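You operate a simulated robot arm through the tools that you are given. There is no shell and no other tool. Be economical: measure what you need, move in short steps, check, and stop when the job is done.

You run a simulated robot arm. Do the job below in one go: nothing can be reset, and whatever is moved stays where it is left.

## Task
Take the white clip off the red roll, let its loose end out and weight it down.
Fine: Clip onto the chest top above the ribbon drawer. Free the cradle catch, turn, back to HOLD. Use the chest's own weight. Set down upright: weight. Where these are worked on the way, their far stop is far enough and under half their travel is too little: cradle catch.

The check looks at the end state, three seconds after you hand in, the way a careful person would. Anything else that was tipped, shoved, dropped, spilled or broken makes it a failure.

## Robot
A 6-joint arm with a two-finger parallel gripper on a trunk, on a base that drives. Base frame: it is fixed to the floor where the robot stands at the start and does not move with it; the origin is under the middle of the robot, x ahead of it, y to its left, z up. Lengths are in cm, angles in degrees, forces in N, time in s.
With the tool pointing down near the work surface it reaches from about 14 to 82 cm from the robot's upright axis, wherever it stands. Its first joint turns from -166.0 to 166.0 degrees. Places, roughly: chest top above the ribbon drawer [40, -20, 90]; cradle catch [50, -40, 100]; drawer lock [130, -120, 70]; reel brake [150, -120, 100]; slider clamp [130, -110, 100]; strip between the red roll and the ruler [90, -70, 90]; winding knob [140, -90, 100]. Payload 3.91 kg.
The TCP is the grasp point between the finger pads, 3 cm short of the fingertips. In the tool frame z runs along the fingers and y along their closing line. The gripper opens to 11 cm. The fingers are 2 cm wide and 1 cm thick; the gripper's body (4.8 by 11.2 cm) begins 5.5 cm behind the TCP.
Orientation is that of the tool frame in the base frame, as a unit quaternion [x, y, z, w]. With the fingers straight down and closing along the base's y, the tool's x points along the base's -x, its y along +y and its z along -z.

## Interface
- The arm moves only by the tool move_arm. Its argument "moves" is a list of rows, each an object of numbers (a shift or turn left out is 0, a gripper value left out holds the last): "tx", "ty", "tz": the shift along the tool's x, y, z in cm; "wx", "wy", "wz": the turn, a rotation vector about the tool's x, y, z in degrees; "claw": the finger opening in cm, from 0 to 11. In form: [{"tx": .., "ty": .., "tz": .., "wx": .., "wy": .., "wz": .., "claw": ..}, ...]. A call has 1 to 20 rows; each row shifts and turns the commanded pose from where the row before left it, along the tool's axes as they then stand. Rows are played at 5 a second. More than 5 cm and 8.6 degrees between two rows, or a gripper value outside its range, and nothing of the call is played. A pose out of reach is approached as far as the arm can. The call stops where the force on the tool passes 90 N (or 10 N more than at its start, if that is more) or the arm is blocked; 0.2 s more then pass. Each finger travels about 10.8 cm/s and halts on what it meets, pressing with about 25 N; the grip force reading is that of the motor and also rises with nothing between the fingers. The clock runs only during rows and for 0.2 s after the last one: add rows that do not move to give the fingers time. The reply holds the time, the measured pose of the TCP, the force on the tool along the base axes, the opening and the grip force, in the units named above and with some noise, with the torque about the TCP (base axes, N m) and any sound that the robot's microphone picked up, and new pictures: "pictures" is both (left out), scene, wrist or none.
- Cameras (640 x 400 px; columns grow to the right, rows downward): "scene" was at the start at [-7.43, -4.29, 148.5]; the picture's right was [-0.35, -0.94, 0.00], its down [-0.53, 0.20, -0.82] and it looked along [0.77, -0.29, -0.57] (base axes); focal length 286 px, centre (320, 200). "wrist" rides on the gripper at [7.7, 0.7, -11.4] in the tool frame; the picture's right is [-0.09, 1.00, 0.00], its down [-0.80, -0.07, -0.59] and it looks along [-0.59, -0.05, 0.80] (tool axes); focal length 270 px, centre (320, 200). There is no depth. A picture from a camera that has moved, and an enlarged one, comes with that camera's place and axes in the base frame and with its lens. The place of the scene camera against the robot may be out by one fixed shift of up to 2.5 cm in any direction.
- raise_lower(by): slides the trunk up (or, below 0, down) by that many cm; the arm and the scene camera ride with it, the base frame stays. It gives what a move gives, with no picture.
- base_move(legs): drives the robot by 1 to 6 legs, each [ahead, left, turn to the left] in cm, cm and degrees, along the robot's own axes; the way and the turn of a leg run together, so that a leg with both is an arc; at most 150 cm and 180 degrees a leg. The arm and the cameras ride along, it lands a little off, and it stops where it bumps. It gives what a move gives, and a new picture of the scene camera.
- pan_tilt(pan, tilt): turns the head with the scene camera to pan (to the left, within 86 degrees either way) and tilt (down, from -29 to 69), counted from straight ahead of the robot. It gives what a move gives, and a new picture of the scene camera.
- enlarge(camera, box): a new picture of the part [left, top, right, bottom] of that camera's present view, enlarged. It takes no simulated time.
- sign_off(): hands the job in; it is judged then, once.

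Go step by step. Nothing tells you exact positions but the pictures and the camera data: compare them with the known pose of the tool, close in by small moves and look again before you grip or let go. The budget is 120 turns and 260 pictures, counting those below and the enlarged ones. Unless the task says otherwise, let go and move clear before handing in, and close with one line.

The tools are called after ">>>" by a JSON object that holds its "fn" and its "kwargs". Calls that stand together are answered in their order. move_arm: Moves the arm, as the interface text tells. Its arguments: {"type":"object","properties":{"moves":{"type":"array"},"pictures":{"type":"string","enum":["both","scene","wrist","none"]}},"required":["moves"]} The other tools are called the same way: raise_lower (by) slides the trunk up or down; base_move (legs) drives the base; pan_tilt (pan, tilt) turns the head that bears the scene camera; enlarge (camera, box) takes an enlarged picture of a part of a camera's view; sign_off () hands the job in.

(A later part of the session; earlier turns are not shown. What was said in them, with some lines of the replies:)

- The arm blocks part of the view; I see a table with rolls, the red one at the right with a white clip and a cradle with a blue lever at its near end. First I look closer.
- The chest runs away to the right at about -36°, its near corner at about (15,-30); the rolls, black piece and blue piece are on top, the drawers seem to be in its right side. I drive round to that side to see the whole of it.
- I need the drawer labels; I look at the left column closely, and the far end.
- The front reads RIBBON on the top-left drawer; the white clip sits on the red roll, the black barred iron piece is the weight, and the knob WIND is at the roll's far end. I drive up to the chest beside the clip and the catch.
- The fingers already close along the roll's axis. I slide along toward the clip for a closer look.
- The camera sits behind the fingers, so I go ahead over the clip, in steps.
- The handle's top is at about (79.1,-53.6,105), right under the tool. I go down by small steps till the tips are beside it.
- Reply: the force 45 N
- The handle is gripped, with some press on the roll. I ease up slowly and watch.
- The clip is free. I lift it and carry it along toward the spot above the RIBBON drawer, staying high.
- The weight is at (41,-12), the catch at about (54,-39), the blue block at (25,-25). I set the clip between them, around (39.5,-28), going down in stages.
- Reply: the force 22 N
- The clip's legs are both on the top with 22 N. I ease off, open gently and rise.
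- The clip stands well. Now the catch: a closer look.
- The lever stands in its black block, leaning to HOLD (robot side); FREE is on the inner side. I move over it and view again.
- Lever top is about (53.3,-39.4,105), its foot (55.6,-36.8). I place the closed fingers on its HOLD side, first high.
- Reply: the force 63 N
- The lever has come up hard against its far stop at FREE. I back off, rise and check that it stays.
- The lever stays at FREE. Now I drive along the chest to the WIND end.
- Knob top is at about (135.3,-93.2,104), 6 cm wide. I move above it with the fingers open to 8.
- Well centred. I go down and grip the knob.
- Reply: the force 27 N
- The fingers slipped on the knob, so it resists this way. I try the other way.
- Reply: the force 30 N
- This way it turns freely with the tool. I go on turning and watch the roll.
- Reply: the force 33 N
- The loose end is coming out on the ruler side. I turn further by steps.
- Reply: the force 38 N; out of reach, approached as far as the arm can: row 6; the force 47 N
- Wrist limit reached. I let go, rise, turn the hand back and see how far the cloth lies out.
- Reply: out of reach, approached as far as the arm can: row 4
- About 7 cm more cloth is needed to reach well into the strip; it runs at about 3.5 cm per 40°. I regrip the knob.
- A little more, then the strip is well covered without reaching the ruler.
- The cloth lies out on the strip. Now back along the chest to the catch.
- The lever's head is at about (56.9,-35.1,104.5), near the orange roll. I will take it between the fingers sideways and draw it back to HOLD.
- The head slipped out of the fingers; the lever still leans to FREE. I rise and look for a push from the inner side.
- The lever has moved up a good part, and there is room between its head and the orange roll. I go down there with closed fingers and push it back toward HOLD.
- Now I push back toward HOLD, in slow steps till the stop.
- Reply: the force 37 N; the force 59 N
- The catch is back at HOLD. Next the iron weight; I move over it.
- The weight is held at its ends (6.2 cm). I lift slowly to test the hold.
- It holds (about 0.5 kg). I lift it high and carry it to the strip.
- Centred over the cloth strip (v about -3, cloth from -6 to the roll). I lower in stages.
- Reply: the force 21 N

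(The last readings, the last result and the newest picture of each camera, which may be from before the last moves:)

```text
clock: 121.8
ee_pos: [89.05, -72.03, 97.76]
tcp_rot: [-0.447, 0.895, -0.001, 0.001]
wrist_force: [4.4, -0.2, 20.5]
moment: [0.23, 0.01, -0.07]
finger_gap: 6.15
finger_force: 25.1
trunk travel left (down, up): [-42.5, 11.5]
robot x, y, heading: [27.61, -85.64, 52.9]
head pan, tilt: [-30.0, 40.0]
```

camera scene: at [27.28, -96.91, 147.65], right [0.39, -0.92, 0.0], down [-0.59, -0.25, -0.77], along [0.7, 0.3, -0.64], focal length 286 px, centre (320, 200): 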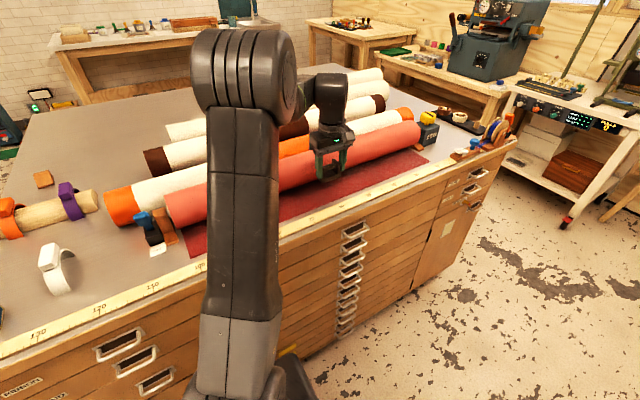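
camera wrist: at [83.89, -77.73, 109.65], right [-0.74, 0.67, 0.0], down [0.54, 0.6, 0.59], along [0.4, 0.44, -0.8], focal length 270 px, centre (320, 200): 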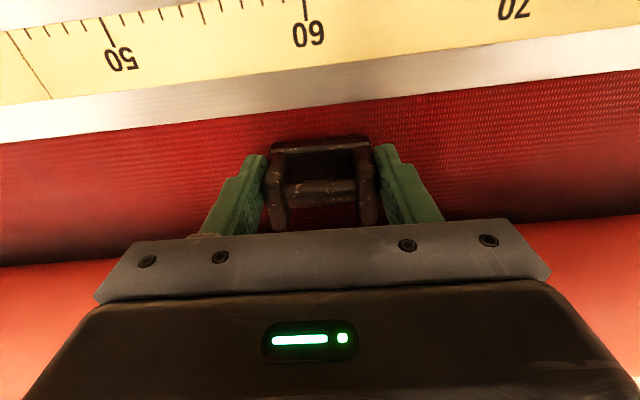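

The weight is down on the cloth. I ease off, open and rise clear, then check.

>>> {"fn": "move_arm", "kwargs": {"moves": [{"tz": -0.3}, {"claw": 7}, {"claw": 8}, {}, {"tz": -3}, {"tz": -4}, {"tz": -4}, {"tz": -4}, {"tz": -4}, {}]}}

>>> {"fn": "enlarge", "kwargs": {"camera": "scene", "box": [260, 110, 420, 220]}}

>>> {"fn": "enlarge", "kwargs": {"camera": "scene", "box": [0, 150, 220, 330]}}

```text
clock: 124.0
ee_pos: [89.04, -72.18, 116.54]
tcp_rot: [-0.447, 0.894, 0.0, -0.001]
wrist_force: [0.6, 0.8, -0.1]
moment: [-0.02, 0.01, 0.02]
finger_gap: 8.01
finger_force: 0.1
trunk travel left (down, up): [-42.5, 11.5]
robot x, y, heading: [27.92, -85.45, 53.2]
head pan, tilt: [-30.0, 40.0]
camera scene: at [27.23, -96.93, 147.65], right [0.39, -0.92, 0.0], down [-0.59, -0.25, -0.77], along [0.7, 0.3, -0.64], focal length 286 px, centre (320, 200)
camera wrist: at [83.85, -77.81, 128.03], right [-0.74, 0.67, 0.0], down [0.54, 0.6, 0.59], along [0.4, 0.44, -0.8], focal length 270 px, centre (320, 200)
```

scene: 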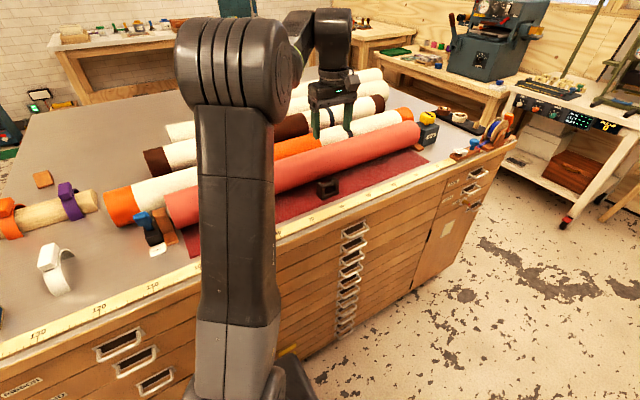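
wrist: 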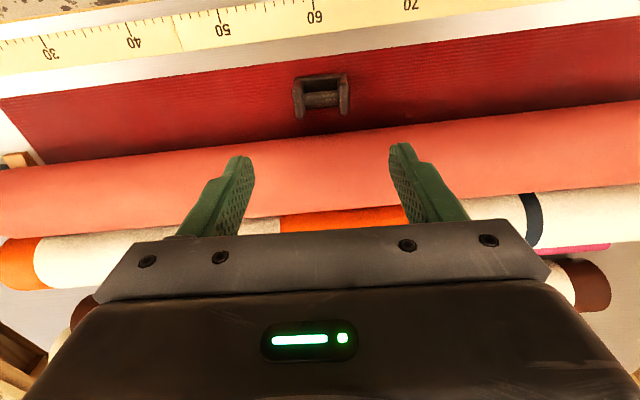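

```text
3.64 times, centred on (340, 165) of scene
camera zoom: at [27.23, -96.93, 147.65], right [0.39, -0.92, 0.0], down [-0.59, -0.25, -0.77], along [0.7, 0.3, -0.64], focal length 1040 px, centre (247, 327)
```

zoom: 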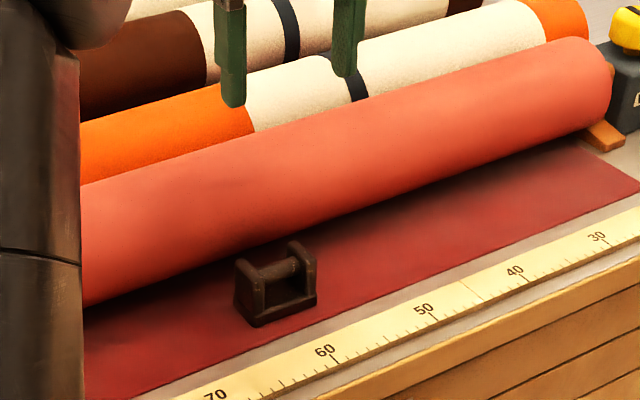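

```text
2.22 times, centred on (110, 240) of scene
camera zoom: at [27.23, -96.93, 147.65], right [0.39, -0.92, 0.0], down [-0.59, -0.25, -0.77], along [0.7, 0.3, -0.64], focal length 635 px, centre (787, 111)
```

zoom: 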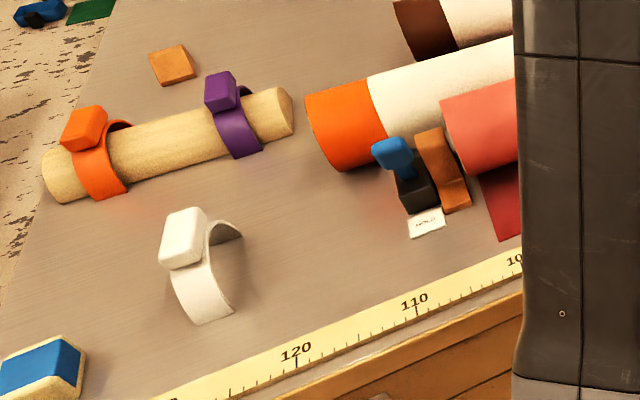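

The weight stands upright on the cloth and the clip stands on the ribbon side. One closer look at the catch.

>>> {"fn": "enlarge", "kwargs": {"camera": "scene", "box": [110, 190, 190, 250]}}

>>> {"fn": "move_arm", "kwargs": {"moves": [{"ty": 4.5}, {"ty": 4.5}, {"ty": 4.5}, {"ty": 4.5}, {"ty": 4.5}, {"ty": 4.5}, {"tx": -4}, {"tx": -4}, {}], "pictures": "wrist"}}

```text
6.67 times, centred on (150, 220) of scene
camera zoom: at [27.23, -96.93, 147.65], right [0.39, -0.92, 0.0], down [-0.59, -0.25, -0.77], along [0.7, 0.3, -0.64], focal length 1906 px, centre (1453, 67)
```

zoom: 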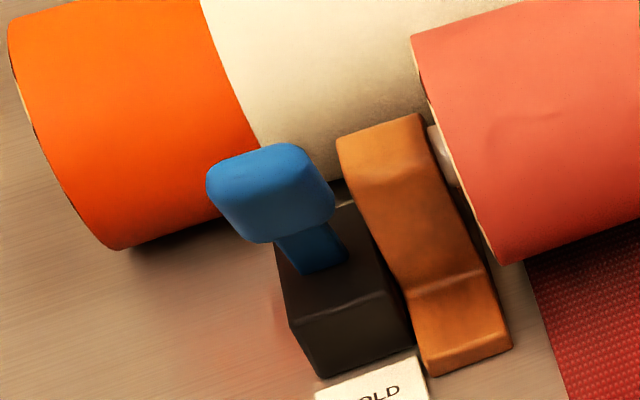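

```text
clock: 126.0
ee_pos: [72.42, -49.54, 117.01]
tcp_rot: [-0.447, 0.895, 0.0, 0.0]
wrist_force: [-0.2, 0.6, -0.6]
moment: [0.01, -0.02, -0.01]
finger_gap: 8.02
finger_force: 0.1
trunk travel left (down, up): [-42.5, 11.5]
robot x, y, heading: [28.16, -85.06, 52.8]
head pan, tilt: [-30.0, 40.0]
camera wrist: at [67.23, -55.15, 128.3], right [-0.74, 0.67, 0.0], down [0.54, 0.6, 0.59], along [0.4, 0.44, -0.8], focal length 270 px, centre (320, 200)
```

wrist: 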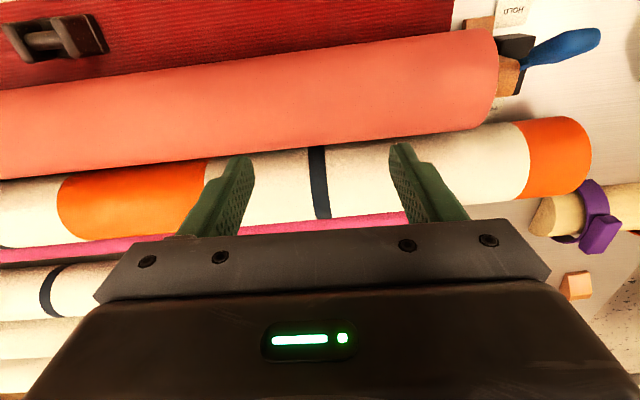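

The catch head is back where it stood at the start (HOLD), the weight stands upright on the loose end, the clip is on the top above the RIBBON drawer, and the arm is clear. I hand in.

>>> {"fn": "sign_off", "kwargs": {}}

```text
The job is handed in.
```

The white clip is off the red roll and standing on the chest top above the RIBBON drawer. The red roll's loose end is out on the strip, held by the chest's iron weight set upright, and the cradle catch is back at HOLD.
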